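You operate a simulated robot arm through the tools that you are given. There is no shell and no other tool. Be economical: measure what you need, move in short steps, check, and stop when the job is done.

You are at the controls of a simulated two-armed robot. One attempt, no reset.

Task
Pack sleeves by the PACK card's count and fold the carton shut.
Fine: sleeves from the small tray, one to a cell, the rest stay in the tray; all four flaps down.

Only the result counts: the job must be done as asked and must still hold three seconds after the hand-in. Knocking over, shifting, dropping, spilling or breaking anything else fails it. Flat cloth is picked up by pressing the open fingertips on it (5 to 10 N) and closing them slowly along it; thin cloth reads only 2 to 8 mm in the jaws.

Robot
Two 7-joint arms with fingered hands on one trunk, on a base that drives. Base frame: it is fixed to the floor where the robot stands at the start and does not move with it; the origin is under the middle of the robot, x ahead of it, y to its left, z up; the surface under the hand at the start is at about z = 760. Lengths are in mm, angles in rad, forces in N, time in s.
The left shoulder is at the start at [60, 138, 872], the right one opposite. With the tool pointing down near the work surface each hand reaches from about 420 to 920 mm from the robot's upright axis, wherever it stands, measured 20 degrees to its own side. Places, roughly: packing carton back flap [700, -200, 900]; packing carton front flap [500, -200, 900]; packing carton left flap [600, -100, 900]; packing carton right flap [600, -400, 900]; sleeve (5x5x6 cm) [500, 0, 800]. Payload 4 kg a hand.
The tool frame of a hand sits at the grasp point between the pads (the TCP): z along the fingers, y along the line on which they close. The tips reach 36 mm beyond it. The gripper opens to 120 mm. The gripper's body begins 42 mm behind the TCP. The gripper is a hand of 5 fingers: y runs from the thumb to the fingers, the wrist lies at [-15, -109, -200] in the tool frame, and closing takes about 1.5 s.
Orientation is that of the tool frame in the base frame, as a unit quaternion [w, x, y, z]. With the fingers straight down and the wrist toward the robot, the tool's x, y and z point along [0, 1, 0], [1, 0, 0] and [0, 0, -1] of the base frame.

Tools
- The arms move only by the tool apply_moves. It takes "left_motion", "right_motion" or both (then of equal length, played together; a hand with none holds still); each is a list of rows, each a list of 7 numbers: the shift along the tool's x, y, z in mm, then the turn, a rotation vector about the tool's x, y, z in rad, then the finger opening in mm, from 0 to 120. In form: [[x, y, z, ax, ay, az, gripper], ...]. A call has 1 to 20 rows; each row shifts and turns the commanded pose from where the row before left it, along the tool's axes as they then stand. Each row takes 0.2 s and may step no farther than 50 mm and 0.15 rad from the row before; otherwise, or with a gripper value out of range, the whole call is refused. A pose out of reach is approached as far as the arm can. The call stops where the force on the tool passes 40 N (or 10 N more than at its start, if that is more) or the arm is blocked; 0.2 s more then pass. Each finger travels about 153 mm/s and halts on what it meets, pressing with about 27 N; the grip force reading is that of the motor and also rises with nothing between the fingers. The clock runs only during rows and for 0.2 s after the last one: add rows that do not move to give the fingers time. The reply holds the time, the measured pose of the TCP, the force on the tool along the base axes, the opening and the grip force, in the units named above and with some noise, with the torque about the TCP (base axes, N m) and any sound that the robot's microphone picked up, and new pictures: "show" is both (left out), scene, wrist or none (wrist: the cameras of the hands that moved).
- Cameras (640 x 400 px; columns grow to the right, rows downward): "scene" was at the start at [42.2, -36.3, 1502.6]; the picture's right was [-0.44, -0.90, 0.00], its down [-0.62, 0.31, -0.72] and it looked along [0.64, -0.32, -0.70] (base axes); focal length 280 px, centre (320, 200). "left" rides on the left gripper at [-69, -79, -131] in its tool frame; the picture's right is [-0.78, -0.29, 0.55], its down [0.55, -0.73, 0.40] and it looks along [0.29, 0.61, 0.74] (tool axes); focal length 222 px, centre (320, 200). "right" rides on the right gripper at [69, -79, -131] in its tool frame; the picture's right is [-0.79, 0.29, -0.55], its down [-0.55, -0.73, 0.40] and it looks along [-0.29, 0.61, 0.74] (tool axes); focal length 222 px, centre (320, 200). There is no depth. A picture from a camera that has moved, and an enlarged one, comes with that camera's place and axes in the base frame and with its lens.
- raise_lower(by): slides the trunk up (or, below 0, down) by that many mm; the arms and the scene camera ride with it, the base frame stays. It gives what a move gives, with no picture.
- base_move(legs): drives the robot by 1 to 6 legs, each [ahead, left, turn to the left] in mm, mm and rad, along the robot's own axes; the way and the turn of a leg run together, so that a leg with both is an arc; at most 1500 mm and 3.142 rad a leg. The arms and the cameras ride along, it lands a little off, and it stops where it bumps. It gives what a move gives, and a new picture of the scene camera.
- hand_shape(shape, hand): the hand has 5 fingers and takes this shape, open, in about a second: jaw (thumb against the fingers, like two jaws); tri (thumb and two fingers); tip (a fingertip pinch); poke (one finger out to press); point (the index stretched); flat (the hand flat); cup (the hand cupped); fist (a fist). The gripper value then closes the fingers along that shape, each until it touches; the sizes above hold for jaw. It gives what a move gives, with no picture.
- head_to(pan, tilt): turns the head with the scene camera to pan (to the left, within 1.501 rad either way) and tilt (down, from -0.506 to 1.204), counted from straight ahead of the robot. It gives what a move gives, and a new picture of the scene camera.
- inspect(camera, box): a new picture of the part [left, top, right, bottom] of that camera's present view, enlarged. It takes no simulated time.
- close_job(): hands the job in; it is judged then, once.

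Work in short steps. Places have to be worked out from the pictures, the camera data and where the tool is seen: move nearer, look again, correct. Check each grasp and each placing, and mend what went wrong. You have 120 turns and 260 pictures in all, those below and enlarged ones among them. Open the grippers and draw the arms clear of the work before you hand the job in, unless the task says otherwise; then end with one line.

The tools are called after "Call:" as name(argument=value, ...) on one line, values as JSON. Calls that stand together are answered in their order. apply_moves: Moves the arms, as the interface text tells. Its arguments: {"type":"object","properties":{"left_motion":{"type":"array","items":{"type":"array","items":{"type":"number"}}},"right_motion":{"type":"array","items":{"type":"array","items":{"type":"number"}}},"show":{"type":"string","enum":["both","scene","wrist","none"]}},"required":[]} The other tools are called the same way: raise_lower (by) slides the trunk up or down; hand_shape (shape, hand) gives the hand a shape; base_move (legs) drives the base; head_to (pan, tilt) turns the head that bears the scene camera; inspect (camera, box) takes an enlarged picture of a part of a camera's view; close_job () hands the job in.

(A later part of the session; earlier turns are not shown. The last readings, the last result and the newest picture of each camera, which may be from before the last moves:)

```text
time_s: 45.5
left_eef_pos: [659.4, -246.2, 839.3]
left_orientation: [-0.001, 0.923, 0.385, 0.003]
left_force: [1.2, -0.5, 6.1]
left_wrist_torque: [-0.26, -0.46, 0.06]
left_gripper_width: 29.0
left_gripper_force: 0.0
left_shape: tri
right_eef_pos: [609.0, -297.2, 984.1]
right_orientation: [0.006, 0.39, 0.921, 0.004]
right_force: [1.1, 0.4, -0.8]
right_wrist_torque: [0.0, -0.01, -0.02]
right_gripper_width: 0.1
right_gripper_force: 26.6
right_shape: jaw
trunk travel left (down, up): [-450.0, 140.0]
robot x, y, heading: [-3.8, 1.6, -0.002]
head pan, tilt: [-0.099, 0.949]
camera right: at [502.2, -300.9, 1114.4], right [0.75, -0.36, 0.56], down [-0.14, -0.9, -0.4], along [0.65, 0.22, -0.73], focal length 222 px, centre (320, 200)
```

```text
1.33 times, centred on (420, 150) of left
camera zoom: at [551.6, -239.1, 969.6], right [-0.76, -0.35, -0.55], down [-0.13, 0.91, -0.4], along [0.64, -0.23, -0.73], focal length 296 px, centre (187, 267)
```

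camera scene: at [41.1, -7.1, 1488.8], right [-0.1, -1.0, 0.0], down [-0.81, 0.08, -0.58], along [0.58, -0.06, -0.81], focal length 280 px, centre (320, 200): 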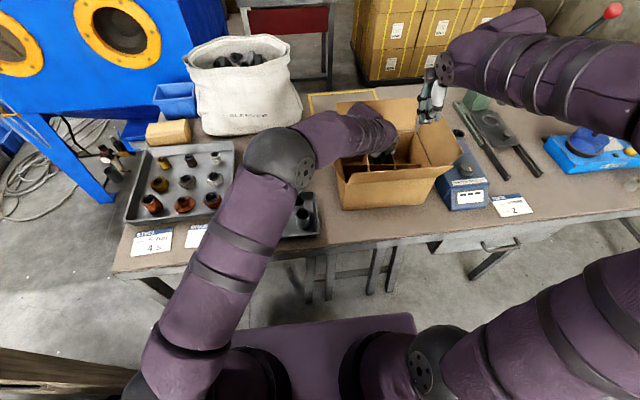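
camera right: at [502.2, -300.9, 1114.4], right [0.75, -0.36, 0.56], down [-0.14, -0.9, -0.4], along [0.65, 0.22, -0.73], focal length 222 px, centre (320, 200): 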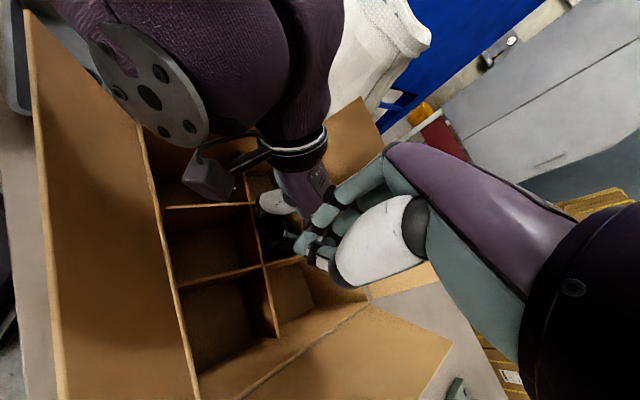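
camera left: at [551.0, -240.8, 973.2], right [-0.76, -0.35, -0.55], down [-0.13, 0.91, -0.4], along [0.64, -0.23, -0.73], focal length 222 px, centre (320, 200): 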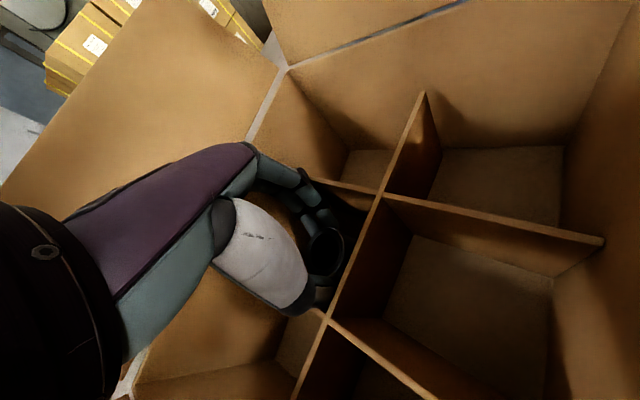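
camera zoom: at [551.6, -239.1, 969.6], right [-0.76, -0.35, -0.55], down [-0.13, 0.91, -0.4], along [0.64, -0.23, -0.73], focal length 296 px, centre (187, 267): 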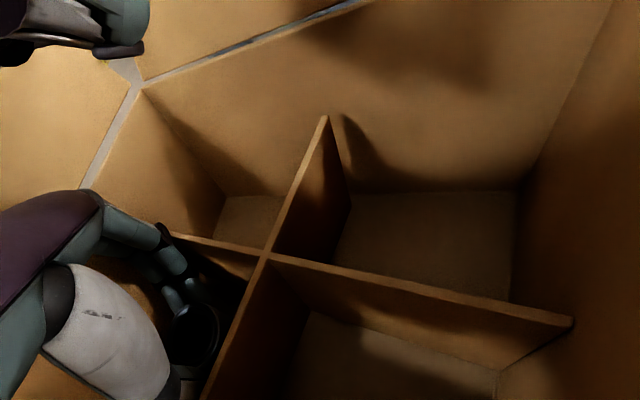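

Clear path now; crossing measured at (608,−287). Aligning and lowering the right fingers onto it.

Call:
apply_moves(right_motion=[[7, 6, 20, 0, 0, 0, 0], [0, 0, 30, 0, 0, 0, 0], [0, 0, 25, 0, 0, 0, 0], [0, 0, 8, 0, 0, 0, 0], [0, 0, 0, 0, 0, 0, 0]], show="wrist")

Call:
inspect(camera="right", box=[160, 150, 400, 330])

Call:
inspect(camera="left", box=[200, 0, 640, 300])

```text
time_s: 46.7
left_eef_pos: [659.2, -245.1, 838.3]
left_orientation: [-0.001, 0.923, 0.385, 0.002]
left_force: [7.4, 2.9, 3.9]
left_wrist_torque: [-0.47, 0.31, 0.08]
left_gripper_width: 28.8
left_gripper_force: 0.2
left_shape: tri
right_eef_pos: [608.0, -287.2, 902.3]
right_orientation: [0.006, 0.39, 0.921, 0.004]
right_force: [-8.9, -6.7, 6.4]
right_wrist_torque: [0.24, -0.41, -0.1]
right_gripper_width: 0.1
right_gripper_force: 27.2
right_shape: jaw
trunk travel left (down, up): [-450.0, 140.0]
robot x, y, heading: [-4.5, 1.1, 0.001]
head pan, tilt: [-0.099, 0.949]
camera right: at [502.1, -292.0, 1031.6], right [0.75, -0.36, 0.56], down [-0.14, -0.9, -0.4], along [0.65, 0.22, -0.73], focal length 222 px, centre (320, 200)
```

right: 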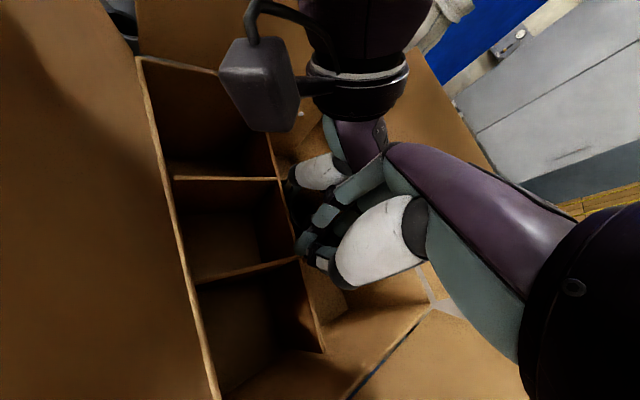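

```text
2.22 times, centred on (280, 240) of right
camera zoom: at [502.1, -292.0, 1031.6], right [0.75, -0.36, 0.56], down [-0.14, -0.9, -0.4], along [0.65, 0.22, -0.73], focal length 494 px, centre (409, 111)
```

zoom: 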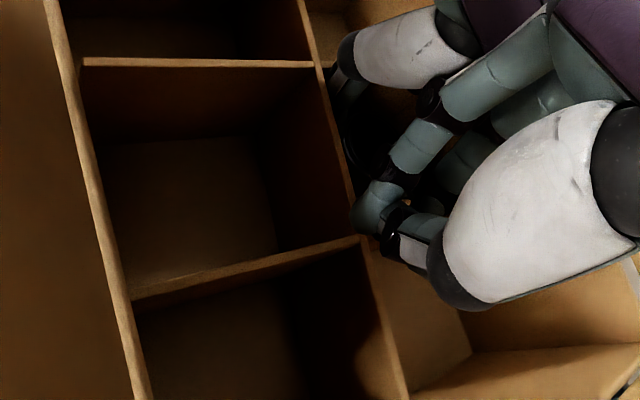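

```text
1.33 times, centred on (420, 150) of left
camera zoom: at [551.8, -238.8, 969.5], right [-0.76, -0.35, -0.55], down [-0.13, 0.91, -0.39], along [0.64, -0.22, -0.73], focal length 296 px, centre (187, 267)
```

zoom: 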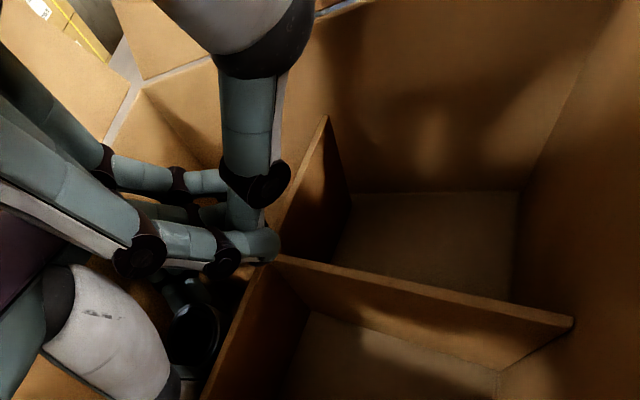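

The right fingers overlie the left hand here, which blocks lifting. I go back to the earlier press spot (≈606,−322) with the right hand unturned, and keep the left firmly closed (no outward spreading).

Call:
apply_moves(right_motion=[[0, 0, -45, 0, 0, 0, 0], [-20, -20, -30, 0, 0, 0, 0], [-12, -12, 0, 0, 0, 0, 0], [0, 0, 0, 0, 0, 0.131, 0], [0, 0, 0, 0, 0, 0.131, 0], [0, 0, 0, 0, 0, 0.131, 0], [0, 0, 0, 0, 0, 0.131, 0], [0, 0, 0, 0, 0, 0.131, 0], [0, 0, 0, 0, 0, 0.131, 0], [0, 0, 0, 0, 0, 0, 0]], left_motion=[[0, 0, 0, 0, 0, 0, 15], [0, 0, 0, 0, 0, 0, 15], [0, 0, 0, 0, 0, 0, 15], [0, 0, 0, 0, 0, 0, 15], [0, 0, 0, 0, 0, 0, 15], [0, 0, 0, 0, 0, 0, 15], [0, 0, 0, 0, 0, 0, 15], [0, 0, 0, 0, 0, 0, 15], [0, 0, 0, 0, 0, 0, 15], [0, 0, 0, 0, 0, 0, 15]], show="none")

Call:
inspect(camera="left", box=[200, 0, 640, 300])

```text
time_s: 48.9
left_eef_pos: [657.8, -245.3, 839.4]
left_orientation: [-0.001, 0.923, 0.384, 0.002]
left_force: [-2.2, -0.1, 3.7]
left_wrist_torque: [-0.04, -0.11, -0.01]
left_gripper_width: 28.3
left_gripper_force: 26.9
left_shape: tri
right_eef_pos: [607.5, -331.2, 976.2]
right_orientation: [0.003, 0.713, 0.701, 0.006]
right_force: [0.4, -0.2, -0.1]
right_wrist_torque: [0.02, 0.01, -0.01]
right_gripper_width: 0.1
right_gripper_force: 26.8
right_shape: jaw
trunk travel left (down, up): [-450.0, 140.0]
robot x, y, heading: [1.3, -2.7, 0.002]
head pan, tilt: [-0.099, 0.949]
```

```text
1.33 times, centred on (420, 150) of left
camera zoom: at [551.6, -239.0, 969.3], right [-0.76, -0.35, -0.55], down [-0.13, 0.91, -0.4], along [0.64, -0.23, -0.74], focal length 296 px, centre (187, 267)
```

zoom: 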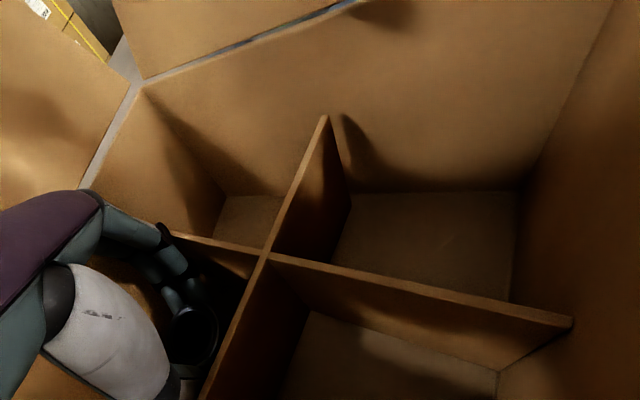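

Lowering the right hand onto the long divider.

Call:
apply_moves(right_motion=[[5, 0, 30, 0, 0, 0, 0], [0, 0, 30, 0, 0, 0, 0], [0, 0, 17, 0, 0, 0, 0], [0, 0, 4, 0, 0, 0, 0], [0, 0, 3, 0, 0, 0, 0], [0, 0, 3, 0, 0, 0, 0], [0, 0, 0, 0, 0, 0, 0]], show="none")

Call:
inspect(camera="left", box=[200, 0, 640, 300])

```text
time_s: 50.5
left_eef_pos: [658.2, -244.5, 837.9]
left_orientation: [-0.001, 0.923, 0.384, 0.002]
left_force: [-1.7, 0.3, 2.0]
left_wrist_torque: [-0.05, -0.09, 0.01]
left_gripper_width: 28.5
left_gripper_force: 27.5
left_shape: tri
right_eef_pos: [609.7, -326.8, 891.1]
right_orientation: [0.003, 0.713, 0.701, 0.005]
right_force: [0.3, 0.3, 0.9]
right_wrist_torque: [0.02, 0.01, -0.03]
right_gripper_width: 0.0
right_gripper_force: 27.0
right_shape: jaw
trunk travel left (down, up): [-450.0, 140.0]
robot x, y, heading: [-1.1, 0.8, -0.0]
head pan, tilt: [-0.099, 0.949]
```

```text
1.33 times, centred on (420, 150) of left
camera zoom: at [551.7, -239.1, 969.3], right [-0.76, -0.35, -0.55], down [-0.13, 0.91, -0.4], along [0.64, -0.23, -0.74], focal length 296 px, centre (187, 267)
```

zoom: 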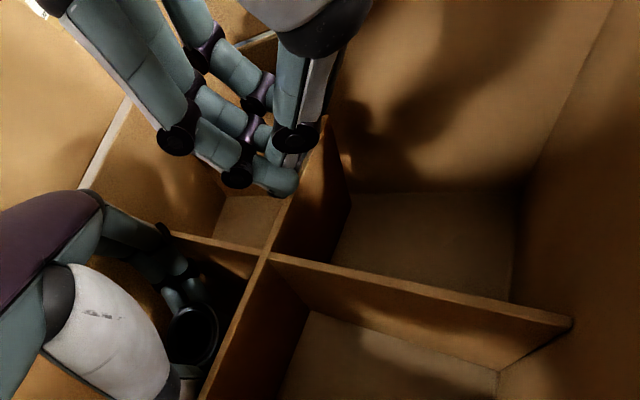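

About to touch; pressing gently.

Call:
apply_moves(right_motion=[[0, 0, 2, 0, 0, 0, 0], [0, 0, 2, 0, 0, 0, 0], [0, 0, 0, 0, 0, 0, 0]], show="none")

```text
time_s: 51.3
left_eef_pos: [656.5, -244.8, 840.2]
left_orientation: [-0.002, 0.923, 0.385, 0.003]
left_force: [-0.1, -1.3, 0.3]
left_wrist_torque: [0.03, 0.0, 0.03]
left_gripper_width: 28.4
left_gripper_force: 27.3
left_shape: tri
right_eef_pos: [608.9, -326.6, 887.0]
right_orientation: [0.004, 0.712, 0.702, 0.007]
right_force: [-0.4, 2.0, 6.3]
right_wrist_torque: [-0.02, -0.03, -0.01]
right_gripper_width: 0.1
right_gripper_force: 27.4
right_shape: jaw
trunk travel left (down, up): [-450.0, 140.0]
robot x, y, heading: [-1.1, -2.4, 0.005]
head pan, tilt: [-0.099, 0.949]
```

Call:
apply_moves(right_motion=[[0, 0, 1, 0, 0, 0, 0], [0, 0, 1, 0, 0, 0, 0], [0, 0, 0, 0, 0, 0, 0]], show="none")

```text
time_s: 52.1
left_eef_pos: [657.2, -244.6, 839.7]
left_orientation: [-0.001, 0.923, 0.385, 0.003]
left_force: [2.8, -4.0, -4.0]
left_wrist_torque: [-0.03, -0.02, 0.01]
left_gripper_width: 27.9
left_gripper_force: 26.6
left_shape: tri
right_eef_pos: [610.5, -326.0, 886.7]
right_orientation: [0.006, 0.713, 0.701, 0.007]
right_force: [-0.4, 2.0, 21.4]
right_wrist_torque: [0.0, -0.04, -0.03]
right_gripper_width: 0.0
right_gripper_force: 27.4
right_shape: jaw
trunk travel left (down, up): [-450.0, 140.0]
robot x, y, heading: [3.1, -0.9, 0.004]
head pan, tilt: [-0.099, 0.949]
```

The right hand now presses with 21 N. I pull the left up slowly.

Call:
apply_moves(left_motion=[[0, 0, -3, 0, 0, 0, 15], [0, 0, -3, 0, 0, 0, 15], [0, 0, -3, 0, 0, 0, 15], [0, 0, 0, 0, 0, 0, 15]], show="wrist")

```text
time_s: 53.1
left_eef_pos: [657.8, -243.1, 848.9]
left_orientation: [-0.001, 0.923, 0.385, 0.003]
left_force: [-0.4, 0.6, -2.6]
left_wrist_torque: [0.01, 0.02, -0.05]
left_gripper_width: 28.6
left_gripper_force: 27.4
left_shape: tri
right_eef_pos: [609.9, -326.2, 886.1]
right_orientation: [0.007, 0.713, 0.701, 0.008]
right_force: [6.6, 0.4, 26.0]
right_wrist_torque: [-0.06, -0.21, 0.02]
right_gripper_width: 0.0
right_gripper_force: 26.9
right_shape: jaw
trunk travel left (down, up): [-450.0, 140.0]
robot x, y, heading: [-0.7, 0.1, 0.0]
head pan, tilt: [-0.099, 0.949]
camera left: at [551.1, -238.1, 978.9], right [-0.76, -0.35, -0.55], down [-0.13, 0.91, -0.4], along [0.64, -0.23, -0.73], focal length 222 px, centre (320, 200)
```

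left: 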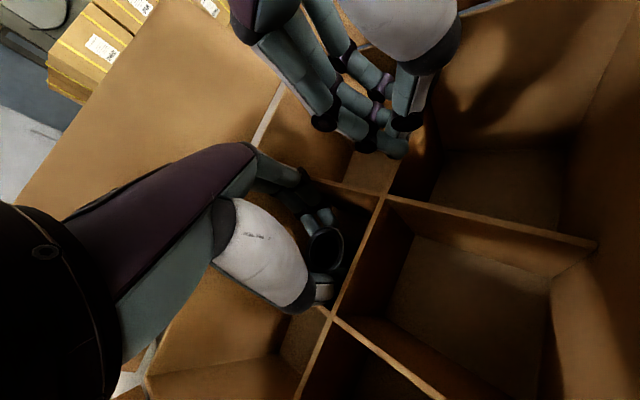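

Left force is just the sleeve's weight now; continue lifting.

Call:
apply_moves(left_motion=[[0, 0, -5, 0, 0, 0, 15], [0, 0, -5, 0, 0, 0, 15], [0, 0, 0, 0, 0, 0, 15]], show="wrist")

```text
time_s: 53.9
left_eef_pos: [657.0, -243.8, 857.9]
left_orientation: [0.0, 0.923, 0.386, 0.003]
left_force: [-1.4, 0.2, -2.8]
left_wrist_torque: [-0.02, 0.01, -0.02]
left_gripper_width: 28.6
left_gripper_force: 27.3
left_shape: tri
right_eef_pos: [610.0, -325.7, 886.1]
right_orientation: [0.007, 0.713, 0.701, 0.006]
right_force: [6.1, 1.4, 26.8]
right_wrist_torque: [-0.01, -0.27, 0.03]
right_gripper_width: 0.0
right_gripper_force: 27.4
right_shape: jaw
trunk travel left (down, up): [-450.0, 140.0]
robot x, y, heading: [1.6, -2.4, 0.005]
head pan, tilt: [-0.099, 0.949]
camera left: at [550.9, -238.3, 989.2], right [-0.76, -0.35, -0.55], down [-0.13, 0.91, -0.4], along [0.64, -0.23, -0.73], focal length 222 px, centre (320, 200)
```

left: 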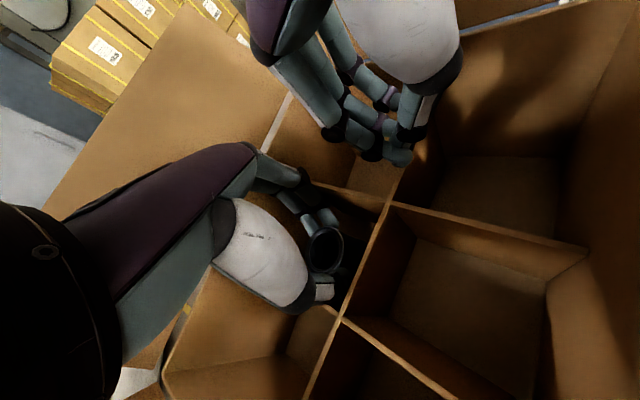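

Freed. I now lower to TCP≈851 (knuckles just above the divider tops) with the right hand still holding the carton, and open there so the sleeve settles the last few mm.

Call:
apply_moves(left_motion=[[0, 3, 3, 0, 0, 0, 15], [0, 0, 3, 0, 0, 0, 15], [0, 0, 0, 0, 0, 0, 15]], show="none")

```text
time_s: 54.7
left_eef_pos: [657.7, -245.3, 852.6]
left_orientation: [0.0, 0.923, 0.385, 0.003]
left_force: [-8.0, 0.6, 1.0]
left_wrist_torque: [-0.13, -0.28, -0.32]
left_gripper_width: 28.4
left_gripper_force: 27.4
left_shape: tri
right_eef_pos: [610.1, -326.2, 886.1]
right_orientation: [0.006, 0.713, 0.701, 0.008]
right_force: [7.9, 0.2, 24.1]
right_wrist_torque: [-0.02, -0.3, 0.04]
right_gripper_width: 0.0
right_gripper_force: 27.2
right_shape: jaw
trunk travel left (down, up): [-450.0, 140.0]
robot x, y, heading: [-0.6, -0.3, -0.001]
head pan, tilt: [-0.099, 0.949]
```

An 8 N side force (−x): the fingers touch the back wall. I step back 4 mm and open slowly.

Call:
apply_moves(left_motion=[[-2, -4, 0, 0, 0, 0, 15], [0, 0, 0, 0, 0, 0, 32], [0, 0, 0, 0, 0, 0, 36], [0, 0, 0, 0, 0, 0, 40], [0, 0, 0, 0, 0, 0, 40]], show="wrist")

Call:
inspect(camera="left", box=[240, 150, 400, 330])

```text
time_s: 55.9
left_eef_pos: [654.6, -243.9, 853.2]
left_orientation: [0.0, 0.923, 0.385, 0.002]
left_force: [6.3, -2.1, -2.3]
left_wrist_torque: [-0.01, -0.02, -0.14]
left_gripper_width: 35.4
left_gripper_force: 0.0
left_shape: tri
right_eef_pos: [610.4, -325.4, 885.2]
right_orientation: [0.006, 0.714, 0.701, 0.007]
right_force: [4.2, 3.3, 29.3]
right_wrist_torque: [0.06, -0.16, -0.01]
right_gripper_width: 0.0
right_gripper_force: 26.7
right_shape: jaw
trunk travel left (down, up): [-450.0, 140.0]
robot x, y, heading: [-1.2, 1.9, -0.002]
head pan, tilt: [-0.099, 0.949]
camera left: at [549.3, -239.2, 982.8], right [-0.76, -0.35, -0.55], down [-0.13, 0.91, -0.4], along [0.64, -0.23, -0.73], focal length 222 px, centre (320, 200)
```

left: 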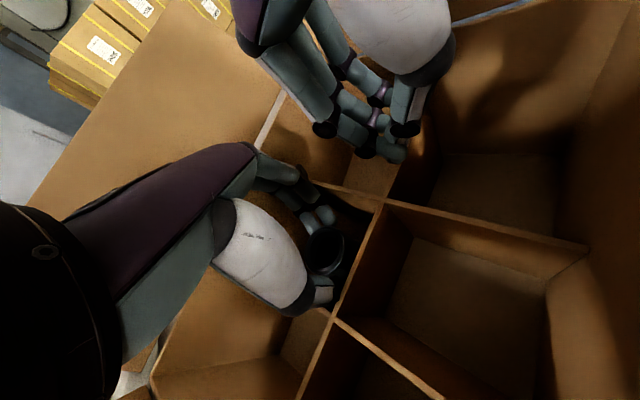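

```text
2.22 times, centred on (320, 240) of left
camera zoom: at [549.3, -239.2, 982.8], right [-0.76, -0.35, -0.55], down [-0.13, 0.91, -0.4], along [0.64, -0.23, -0.73], focal length 494 px, centre (320, 111)
```

zoom: 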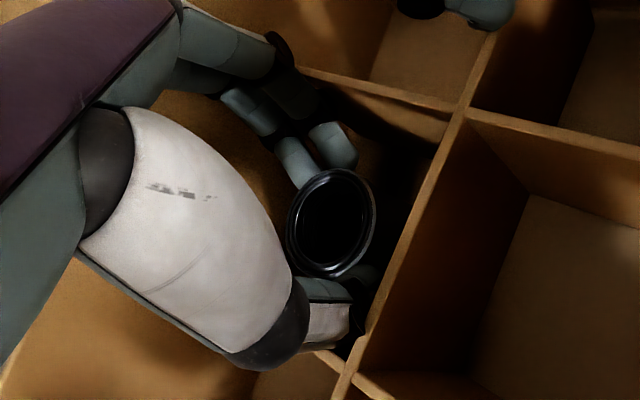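

The sleeve appears loose from the fingers. I lift the left slowly while the right keeps the carton down.

Call:
apply_moves(left_motion=[[0, 0, -3, 0, 0, 0, 38], [0, 0, -4, 0, 0, 0, 38], [0, 0, -4, 0, 0, 0, 40], [0, 0, 0, 0, 0, 0, 40]], show="wrist")

Call:
inspect(camera="left", box=[240, 150, 400, 330])

```text
time_s: 56.9
left_eef_pos: [655.4, -245.1, 863.0]
left_orientation: [0.001, 0.923, 0.384, 0.002]
left_force: [0.8, 0.9, 0.2]
left_wrist_torque: [-0.03, 0.01, -0.01]
left_gripper_width: 39.3
left_gripper_force: 0.1
left_shape: tri
right_eef_pos: [609.8, -326.5, 886.2]
right_orientation: [0.006, 0.713, 0.701, 0.007]
right_force: [7.4, 2.2, 26.1]
right_wrist_torque: [0.01, -0.23, -0.04]
right_gripper_width: 0.1
right_gripper_force: 27.4
right_shape: jaw
trunk travel left (down, up): [-450.0, 140.0]
robot x, y, heading: [1.5, 0.4, 0.002]
head pan, tilt: [-0.099, 0.949]
camera left: at [548.3, -239.3, 993.8], right [-0.76, -0.35, -0.55], down [-0.13, 0.91, -0.4], along [0.64, -0.23, -0.73], focal length 222 px, centre (320, 200)
```

left: 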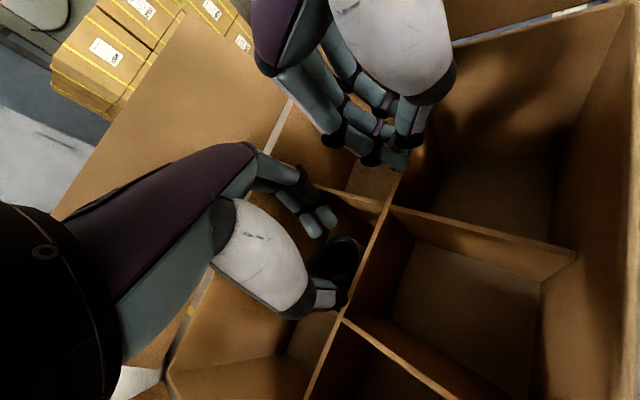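

```text
2.22 times, centred on (320, 240) of left
camera zoom: at [548.3, -239.3, 993.8], right [-0.76, -0.35, -0.55], down [-0.13, 0.91, -0.4], along [0.64, -0.23, -0.73], focal length 494 px, centre (320, 111)
```

zoom: 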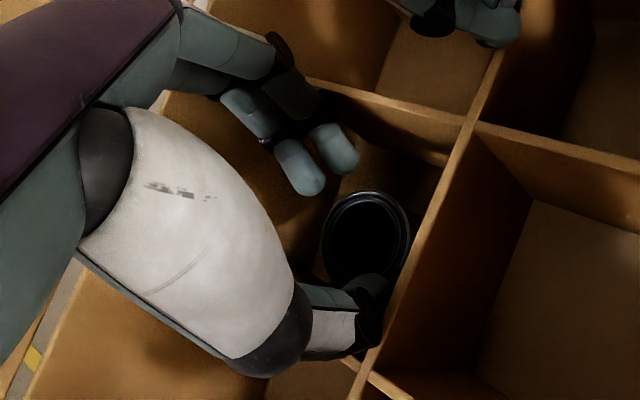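

The sleeve stays in the cell and the forces are nil. Lift clear, then release the right hand.

Call:
apply_moves(left_motion=[[0, 0, -8, 0, 0, 0, 40], [0, 0, -12, 0, 0, 0, 40], [0, 0, -20, 0, 0, 0, 40], [0, 0, -40, 0, 0, 0, 40], [0, 0, -45, 0, 0, 0, 40], [0, 0, -45, 0, 0, 0, 40], [0, 0, -45, 0, 0, 0, 40]], show="wrist")

```text
time_s: 58.5
left_eef_pos: [654.2, -244.7, 1079.1]
left_orientation: [-0.001, 0.923, 0.385, 0.002]
left_force: [-0.3, 0.7, 0.0]
left_wrist_torque: [0.01, 0.0, 0.01]
left_gripper_width: 39.6
left_gripper_force: 0.1
left_shape: tri
right_eef_pos: [610.5, -326.4, 884.6]
right_orientation: [0.006, 0.713, 0.701, 0.006]
right_force: [5.0, 2.1, 27.5]
right_wrist_torque: [0.02, -0.22, -0.02]
right_gripper_width: 0.0
right_gripper_force: 27.1
right_shape: jaw
trunk travel left (down, up): [-450.0, 140.0]
robot x, y, heading: [1.1, -2.2, -0.003]
head pan, tilt: [-0.099, 0.949]
camera left: at [548.9, -239.9, 1209.3], right [-0.76, -0.35, -0.55], down [-0.13, 0.91, -0.39], along [0.64, -0.23, -0.74], focal length 222 px, centre (320, 200)
```

left: 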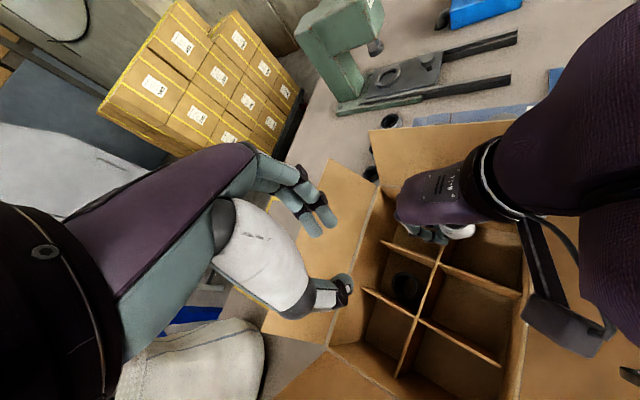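

Sleeve stands upright in the back-middle cell. Right hand withdraws; left turns to 90° and returns above sleeve A.

Call:
apply_moves(left_motion=[[0, 0, 0, 0, 0, 0.13, 80], [0, 0, 0, 0, 0, 0.13, 80], [0, 0, 0, 0, 0, 0.13, 80], [0, 0, 0, 0, 0, 0.13, 80], [0, 0, 0, 0, 0, 0.13, 80], [0, 0, 0, 0, 0, 0.13, 80], [-15, -45.4, 0, 0, 0, 0, 80], [-15, -45.4, 0, 0, 0, 0, 80], [-15, -45.4, 0, 0, 0, 0, 80], [-15, -45.4, 0, 0, 0, 0, 80], [-15, -45.4, 0, 0, 0, 0, 80], [-15, -45.4, 0, 0, 0, 0, 80], [-15, -45.4, 0, 0, 0, 0, 80], [-15, -45.4, 0, 0, 0, 0, 80], [0, 0, 45, 0, 0, 0, 80], [0, 0, 45, 0, 0, 0, 80], [0, 0, 0, 0, 0, 0, 80]], right_motion=[[0, 0, -30, 0, 0, 0, 0], [0, 0, -40, 0, 0, 0, 0], [0, 0, -45, 0, 0, 0, 0], [0, 0, -45, 0, 0, 0, 0], [0, 0, -45, 0, 0, 0, 20], [-40, -20, -20, 0, 0, 0, 40], [-40, -20, -20, 0, 0, 0, 60], [-40, -20, -20, 0, 0, 0, 60], [-40, -20, 0, 0, 0, 0, 60], [0, 0, 0, 0, 0, 0, 60], [0, 0, 0, 0, 0, 0, 60], [0, 0, 0, 0, 0, 0, 60], [0, 0, 0, 0, 0, 0, 60], [0, 0, 0, 0, 0, 0, 60], [0, 0, 0, 0, 0, 0, 60], [0, 0, 0, 0, 0, 0, 60], [0, 0, 0, 0, 0, 0, 60]])

Call:
inspect(camera="right", box=[0, 0, 320, 280])

Call:
inspect(camera="left", box=[240, 150, 480, 350])

Call:
inspect(camera="scene", box=[310, 80, 470, 220])

```text
time_s: 62.1
left_eef_pos: [515.6, 114.2, 980.6]
left_orientation: [-0.002, 1.0, 0.006, 0.002]
left_force: [0.0, 0.2, 0.2]
left_wrist_torque: [-0.01, -0.02, -0.02]
left_gripper_width: 79.8
left_gripper_force: 0.1
left_shape: tri
left hand out of reach, approached as far as the arm can: row 5, 6, 7
right_eef_pos: [521.9, -485.5, 1147.2]
right_orientation: [0.004, 0.713, 0.701, 0.006]
right_force: [0.2, 0.2, 0.5]
right_wrist_torque: [0.02, -0.02, -0.02]
right_gripper_width: 60.0
right_gripper_force: 0.0
right_shape: jaw
trunk travel left (down, up): [-450.0, 140.0]
robot x, y, heading: [-3.5, -1.5, 0.002]
head pan, tilt: [-0.099, 0.949]
camera scene: at [40.8, -7.4, 1488.7], right [-0.1, -0.99, 0.0], down [-0.81, 0.08, -0.58], along [0.58, -0.06, -0.81], focal length 280 px, centre (320, 200)
camera right: at [443.2, -415.2, 1277.4], right [0.27, -0.79, 0.55], down [-0.74, -0.54, -0.41], along [0.62, -0.29, -0.73], focal length 222 px, centre (320, 200)
camera left: at [444.4, 191.3, 1111.4], right [-0.79, 0.28, -0.55], down [0.54, 0.74, -0.39], along [0.3, -0.61, -0.74], focal length 222 px, centre (320, 200)
```

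scene: 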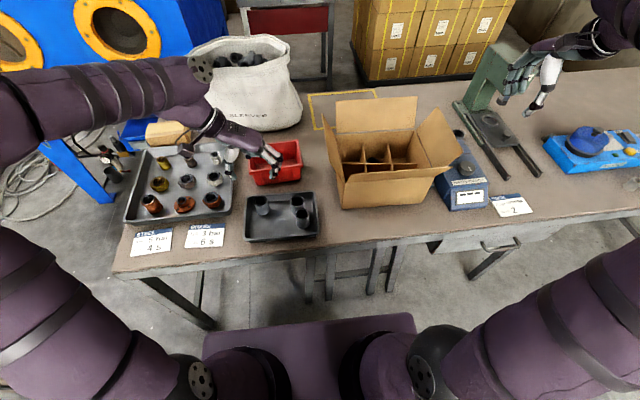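
right: 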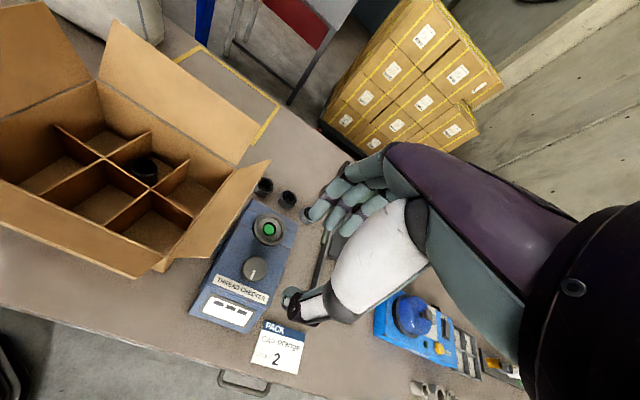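
left: 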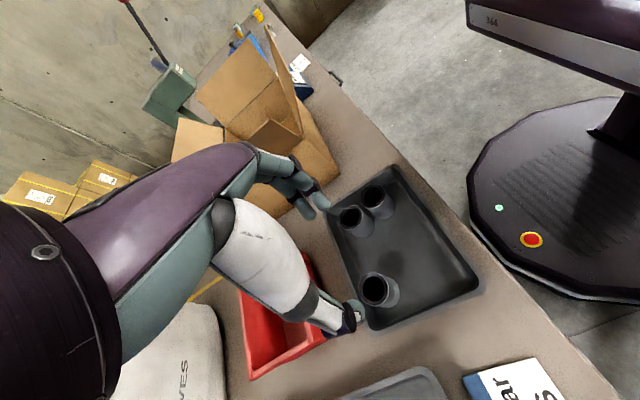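

```text
1.43 times, centred on (160, 140) of right
camera zoom: at [443.2, -415.2, 1277.4], right [0.27, -0.79, 0.55], down [-0.74, -0.54, -0.41], along [0.62, -0.29, -0.73], focal length 317 px, centre (549, 286)
```

zoom: 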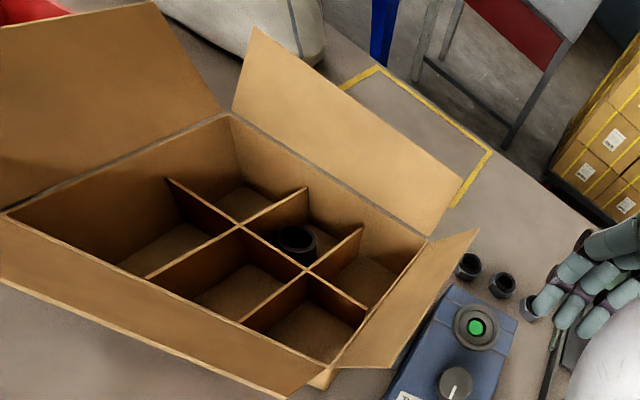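

```text
2.00 times, centred on (360, 250) of left
camera zoom: at [444.4, 191.3, 1111.4], right [-0.79, 0.28, -0.55], down [0.54, 0.74, -0.39], along [0.3, -0.61, -0.74], focal length 444 px, centre (240, 100)
```

zoom: 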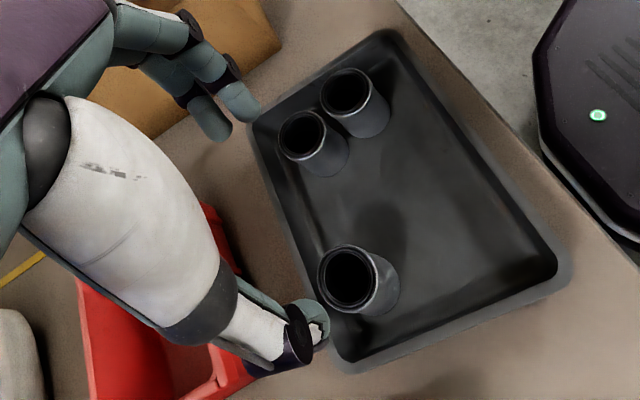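

```text
2.86 times, centred on (390, 150) of scene
camera zoom: at [40.8, -7.4, 1488.7], right [-0.1, -0.99, 0.0], down [-0.81, 0.08, -0.58], along [0.58, -0.06, -0.81], focal length 800 px, centre (120, 343)
```

zoom: 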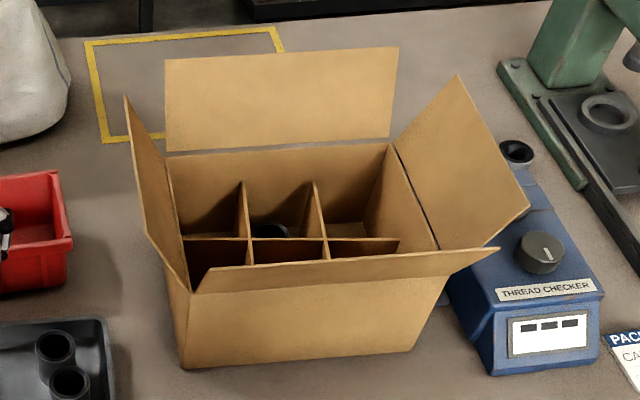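

One sleeve is placed. A measures ≈(534,121); I position over it and descend with opening 80 to TCP≈870 first.

Call:
apply_moves(left_motion=[[19, -7, 0, 0, 0, 0, 80], [0, 0, 40, 0, 0, 0, 80], [0, 0, 40, 0, 0, 0, 80], [0, 0, 30, 0, 0, 0, 75], [0, 0, 0, 0, 0, 0, 75]], show="wrist")

Call:
inspect(camera="left", box=[240, 150, 440, 350])

Call:
inspect(camera="scene", box=[210, 130, 340, 250])

```text
time_s: 63.3
left_eef_pos: [536.0, 121.9, 870.2]
left_orientation: [-0.002, 1.0, 0.005, 0.002]
left_force: [0.3, 0.6, 0.1]
left_wrist_torque: [-0.01, 0.01, 0.03]
left_gripper_width: 75.4
left_gripper_force: 0.0
left_shape: tri
right_eef_pos: [522.5, -485.8, 1148.0]
right_orientation: [0.004, 0.713, 0.701, 0.006]
right_force: [0.4, -0.4, -1.1]
right_wrist_torque: [0.01, 0.0, 0.0]
right_gripper_width: 59.6
right_gripper_force: 0.1
right_shape: jaw
trunk travel left (down, up): [-450.0, 140.0]
robot x, y, heading: [-1.1, 2.9, -0.003]
head pan, tilt: [-0.099, 0.949]
camera left: at [464.0, 198.5, 1000.5], right [-0.79, 0.29, -0.55], down [0.54, 0.74, -0.39], along [0.29, -0.61, -0.74], focal length 222 px, centre (320, 200)
```

left: 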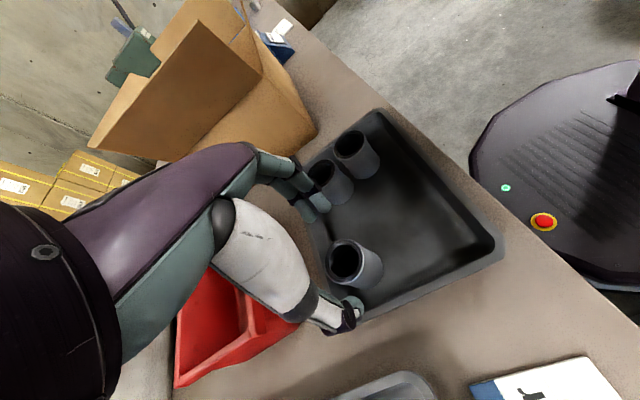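

```text
2.00 times, centred on (340, 250) of left
camera zoom: at [464.0, 198.5, 1000.5], right [-0.79, 0.29, -0.55], down [0.54, 0.74, -0.39], along [0.29, -0.61, -0.74], focal length 444 px, centre (280, 100)
```

zoom: 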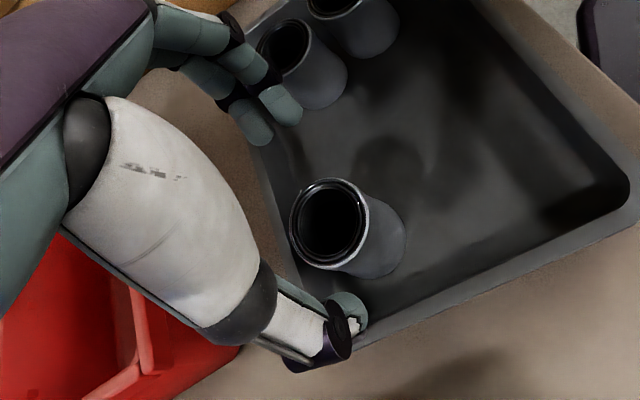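

```text
3.33 times, centred on (275, 190) of scene
camera zoom: at [40.8, -7.4, 1488.7], right [-0.1, -0.99, 0.0], down [-0.81, 0.08, -0.58], along [0.58, -0.06, -0.81], focal length 933 px, centre (470, 233)
```

zoom: 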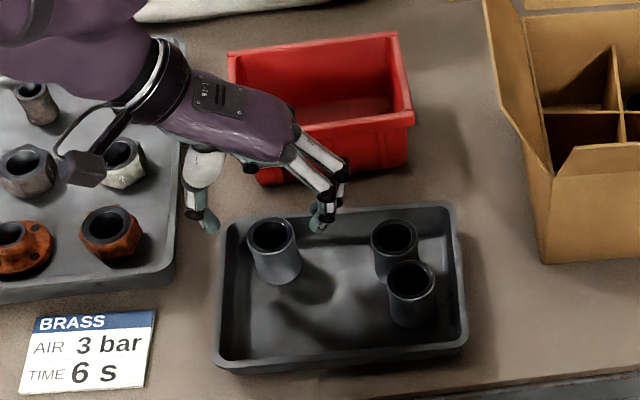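

Aligned by the same offset that worked for D. Lower to TCP≈848 (higher grip) and close.

Call:
apply_moves(left_motion=[[0, 0, 12, 0, 0, 0, 70], [0, 0, 11, 0, 0, 0, 70], [0, 0, 0, 0, 0, 0, 55], [0, 0, 0, 0, 0, 0, 45], [0, 0, 0, 0, 0, 0, 35], [0, 0, 0, 0, 0, 0, 25], [0, 0, 0, 0, 0, 0, 15], [0, 0, 0, 0, 0, 0, 15], [0, 0, 0, 0, 0, 0, 15]], show="wrist")

Call:
inspect(camera="left", box=[240, 150, 440, 350])

Call:
inspect(camera="scene", box=[210, 150, 340, 250])

```text
time_s: 65.3
left_eef_pos: [535.7, 121.2, 848.5]
left_orientation: [-0.002, 1.0, 0.005, 0.002]
left_force: [1.7, -3.1, 12.4]
left_wrist_torque: [-0.11, 0.0, 0.06]
left_gripper_width: 26.0
left_gripper_force: 27.2
left_shape: tri
right_eef_pos: [522.4, -486.4, 1147.9]
right_orientation: [0.004, 0.713, 0.701, 0.007]
right_force: [0.5, -1.0, -0.2]
right_wrist_torque: [0.02, -0.02, 0.01]
right_gripper_width: 59.8
right_gripper_force: 0.0
right_shape: jaw
trunk travel left (down, up): [-450.0, 140.0]
robot x, y, heading: [3.2, -0.7, 0.001]
head pan, tilt: [-0.099, 0.949]
camera left: at [463.9, 197.6, 979.1], right [-0.78, 0.28, -0.55], down [0.54, 0.74, -0.39], along [0.3, -0.61, -0.74], focal length 222 px, centre (320, 200)
```

left: 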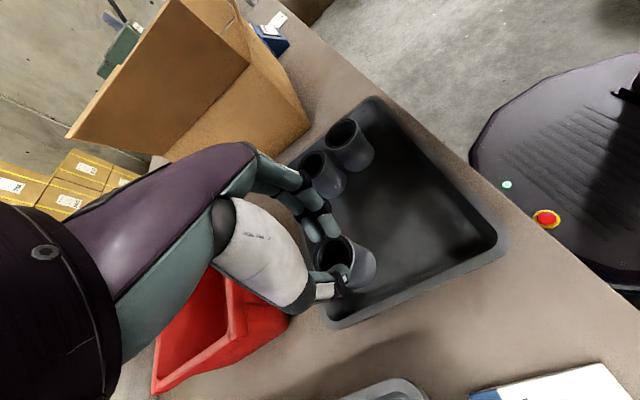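

```text
2.00 times, centred on (340, 250) of left
camera zoom: at [463.9, 197.6, 979.1], right [-0.78, 0.28, -0.55], down [0.54, 0.74, -0.39], along [0.3, -0.61, -0.74], focal length 444 px, centre (280, 100)
```

zoom: 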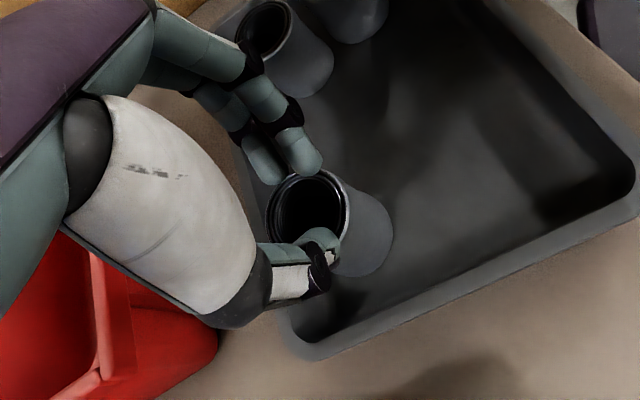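

```text
4.00 times, centred on (275, 200) of scene
camera zoom: at [40.2, -7.9, 1488.8], right [-0.1, -0.99, 0.0], down [-0.81, 0.08, -0.58], along [0.58, -0.06, -0.81], focal length 1120 px, centre (500, 200)
```

zoom: 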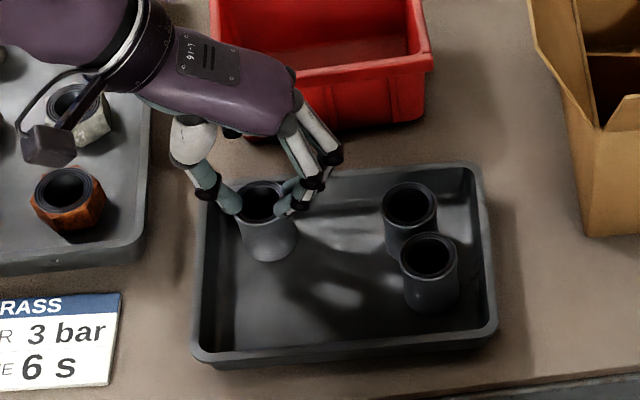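

The tips closed onto the rim itself (12 N up): slightly too high. Reopen, lower 7 mm, regrip.

Call:
apply_moves(left_motion=[[0, 0, 0, 0, 0, 0, 65], [0, 0, 0, 0, 0, 0, 65], [0, 0, 0, 0, 0, 0, 65], [-2, 0, 8, 0, 0, 0, 65], [0, 0, 0, 0, 0, 0, 65], [0, 0, 0, 0, 0, 0, 55], [0, 0, 0, 0, 0, 0, 45], [0, 0, 0, 0, 0, 0, 35], [0, 0, 0, 0, 0, 0, 25], [0, 0, 0, 0, 0, 0, 15], [0, 0, 0, 0, 0, 0, 15], [0, 0, 0, 0, 0, 0, 15]], show="none")

Call:
inspect(camera="left", box=[240, 150, 440, 350])

Call:
inspect(camera="scene", box=[210, 150, 340, 250])

```text
time_s: 67.9
left_eef_pos: [534.0, 120.5, 838.6]
left_orientation: [-0.002, 1.0, 0.006, 0.002]
left_force: [-0.5, -0.2, 0.1]
left_wrist_torque: [0.02, 0.03, 0.02]
left_gripper_width: 31.8
left_gripper_force: 26.8
left_shape: tri
right_eef_pos: [521.9, -486.2, 1146.8]
right_orientation: [0.004, 0.713, 0.701, 0.006]
right_force: [0.3, 0.2, 0.2]
right_wrist_torque: [-0.01, 0.01, -0.02]
right_gripper_width: 59.9
right_gripper_force: 0.0
right_shape: jaw
trunk travel left (down, up): [-450.0, 140.0]
robot x, y, heading: [-1.9, -0.2, -0.003]
head pan, tilt: [-0.099, 0.949]
```

```text
2.00 times, centred on (340, 250) of left
camera zoom: at [462.2, 198.3, 970.0], right [-0.79, 0.28, -0.55], down [0.54, 0.74, -0.39], along [0.29, -0.61, -0.74], focal length 444 px, centre (280, 100)
```

zoom: 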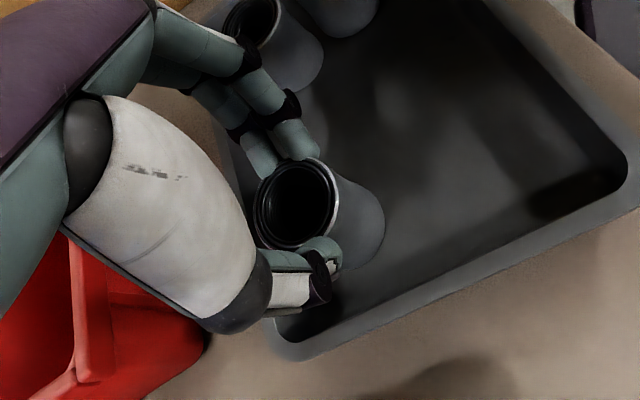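

```text
4.00 times, centred on (275, 200) of scene
camera zoom: at [41.1, -7.3, 1488.7], right [-0.1, -0.99, 0.0], down [-0.81, 0.08, -0.58], along [0.58, -0.06, -0.81], focal length 1120 px, centre (500, 200)
```

zoom: 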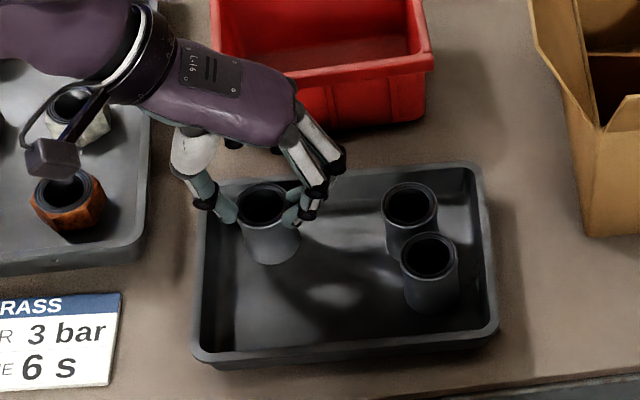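

Good high grip (no residual force). Lift, turn to ~65°, and carry over the front-middle cell (≈574,−247).

Call:
apply_moves(left_motion=[[0, 0, -10, 0, 0, 0, 15], [0, 0, -25, 0, 0, 0, 15], [0, 0, -40, 0, 0, 0, 15], [0, 0, -45, 0, 0, 0, 15], [0, 0, -45, 0, 0, 0, 15], [0, 0, -45, 0, 0, 0, 15], [0, 0, -40, 0, 0, -0.11, 15], [0, 0, 0, 0, 0, -0.11, 15], [0, 0, 0, 0, 0, -0.11, 15], [0, 0, 0, 0, 0, -0.11, 15], [-14.7, 43.7, 0, 0, 0, 0, 15], [-14.7, 43.7, 0, 0, 0, 0, 15], [-14.7, 43.7, 0, 0, 0, 0, 15], [-14.7, 43.7, 0, 0, 0, 0, 15], [-14.7, 43.7, 0, 0, 0, 0, 15], [-14.7, 43.7, 0, 0, 0, 0, 15], [-14.7, 43.7, 0, 0, 0, 0, 15], [-14.7, 43.7, 0, 0, 0, 0, 15], [0, 0, 0, 0, 0, 0, 15]])

Call:
inspect(camera="right", box=[0, 0, 320, 280])

```text
time_s: 71.9
left_eef_pos: [579.4, -246.2, 1087.9]
left_orientation: [-0.001, 0.975, 0.223, 0.001]
left_force: [0.6, -0.3, -2.7]
left_wrist_torque: [0.01, 0.02, 0.0]
left_gripper_width: 31.6
left_gripper_force: 27.3
left_shape: tri
right_eef_pos: [522.7, -485.6, 1148.6]
right_orientation: [0.004, 0.713, 0.701, 0.007]
right_force: [0.7, 0.2, -0.1]
right_wrist_torque: [-0.03, 0.03, 0.0]
right_gripper_width: 59.8
right_gripper_force: 0.1
right_shape: jaw
trunk travel left (down, up): [-450.0, 140.0]
robot x, y, heading: [0.3, -0.6, -0.002]
head pan, tilt: [-0.099, 0.949]
camera scene: at [40.9, -6.9, 1488.7], right [-0.1, -0.99, 0.0], down [-0.81, 0.08, -0.58], along [0.58, -0.06, -0.81], focal length 280 px, centre (320, 200)
camera left: at [480.3, -205.0, 1219.1], right [-0.83, -0.08, -0.55], down [0.18, 0.9, -0.39], along [0.53, -0.42, -0.74], focal length 222 px, centre (320, 200)
```

scene: 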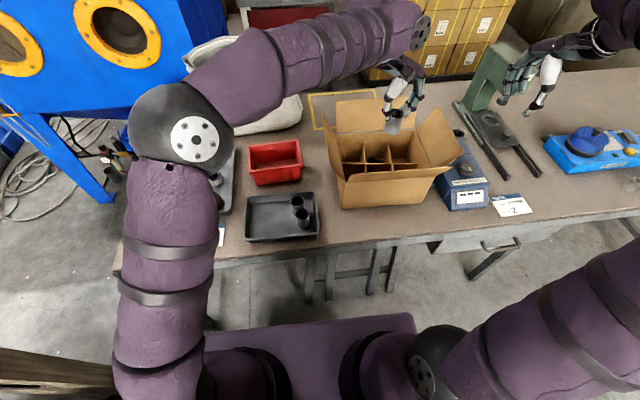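
left: 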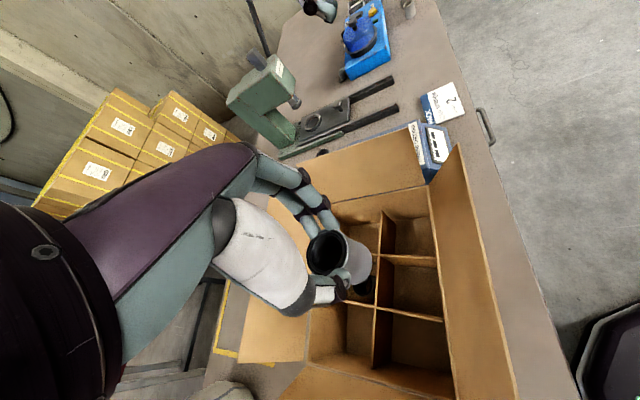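

```text
1.43 times, centred on (160, 140) of right
camera zoom: at [443.4, -414.6, 1277.5], right [0.27, -0.79, 0.55], down [-0.74, -0.54, -0.41], along [0.62, -0.29, -0.73], focal length 317 px, centre (549, 286)
```

zoom: 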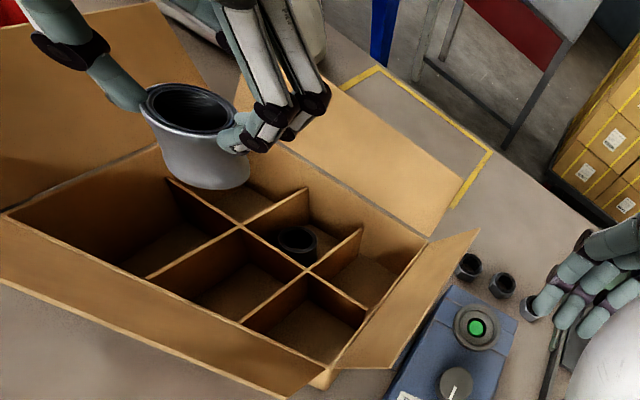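

Cell centre by this view ≈(571,−243). I correct by (−7,+3) and descend to 900.

Call:
apply_moves(left_motion=[[-5, -6, 0, 0, 0, 0, 15], [0, 0, 45, 0, 0, 0, 15], [0, 0, 45, 0, 0, 0, 15], [0, 0, 45, 0, 0, 0, 15], [0, 0, 40, 0, 0, 0, 15], [0, 0, 0, 0, 0, 0, 15]], show="wrist")

Call:
inspect(camera="right", box=[0, 0, 320, 280])

Call:
inspect(camera="scene", box=[310, 80, 470, 220])

```text
time_s: 73.3
left_eef_pos: [572.1, -241.4, 914.2]
left_orientation: [-0.001, 0.975, 0.224, 0.001]
left_force: [0.8, 0.4, -1.4]
left_wrist_torque: [0.01, 0.02, 0.0]
left_gripper_width: 31.5
left_gripper_force: 26.8
left_shape: tri
right_eef_pos: [522.8, -485.5, 1146.4]
right_orientation: [0.004, 0.713, 0.701, 0.006]
right_force: [-0.5, -0.1, -0.2]
right_wrist_torque: [0.01, 0.0, 0.0]
right_gripper_width: 59.9
right_gripper_force: 0.1
right_shape: jaw
trunk travel left (down, up): [-450.0, 140.0]
robot x, y, heading: [-2.0, 1.2, -0.003]
head pan, tilt: [-0.099, 0.949]
camera left: at [473.2, -201.5, 1045.2], right [-0.83, -0.08, -0.55], down [0.18, 0.9, -0.39], along [0.53, -0.43, -0.74], focal length 222 px, centre (320, 200)
```

left: 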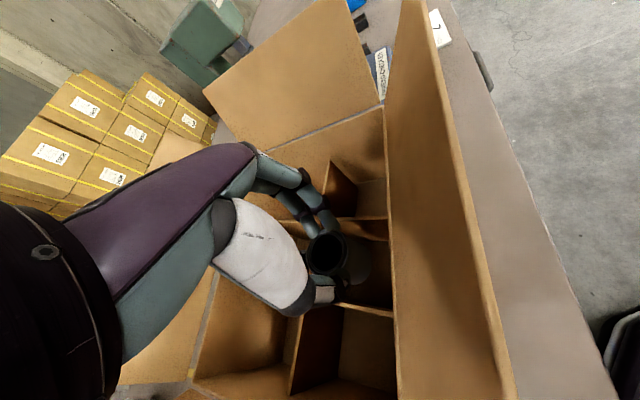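

```text
1.43 times, centred on (160, 140) of right
camera zoom: at [443.4, -415.2, 1277.4], right [0.27, -0.79, 0.55], down [-0.74, -0.54, -0.41], along [0.62, -0.29, -0.73], focal length 317 px, centre (549, 286)
```

zoom: 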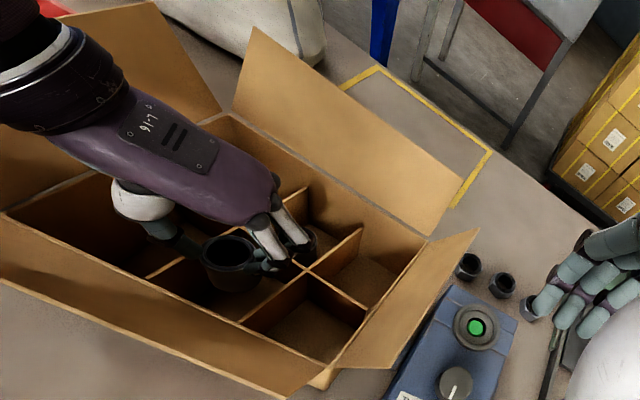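

```text
2.86 times, centred on (390, 150) of scene
camera zoom: at [41.0, -7.4, 1488.7], right [-0.1, -0.99, 0.0], down [-0.81, 0.08, -0.58], along [0.58, -0.06, -0.81], focal length 800 px, centre (120, 343)
```

zoom: 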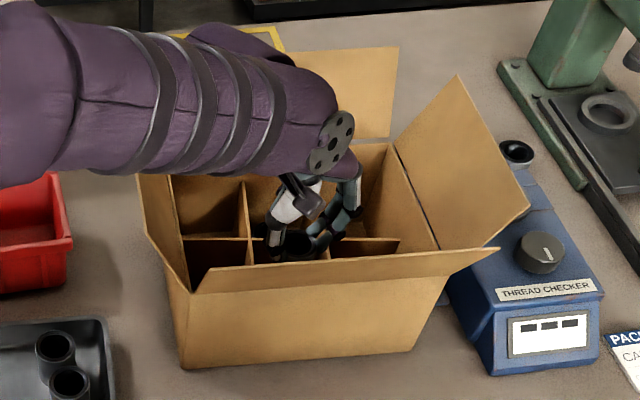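

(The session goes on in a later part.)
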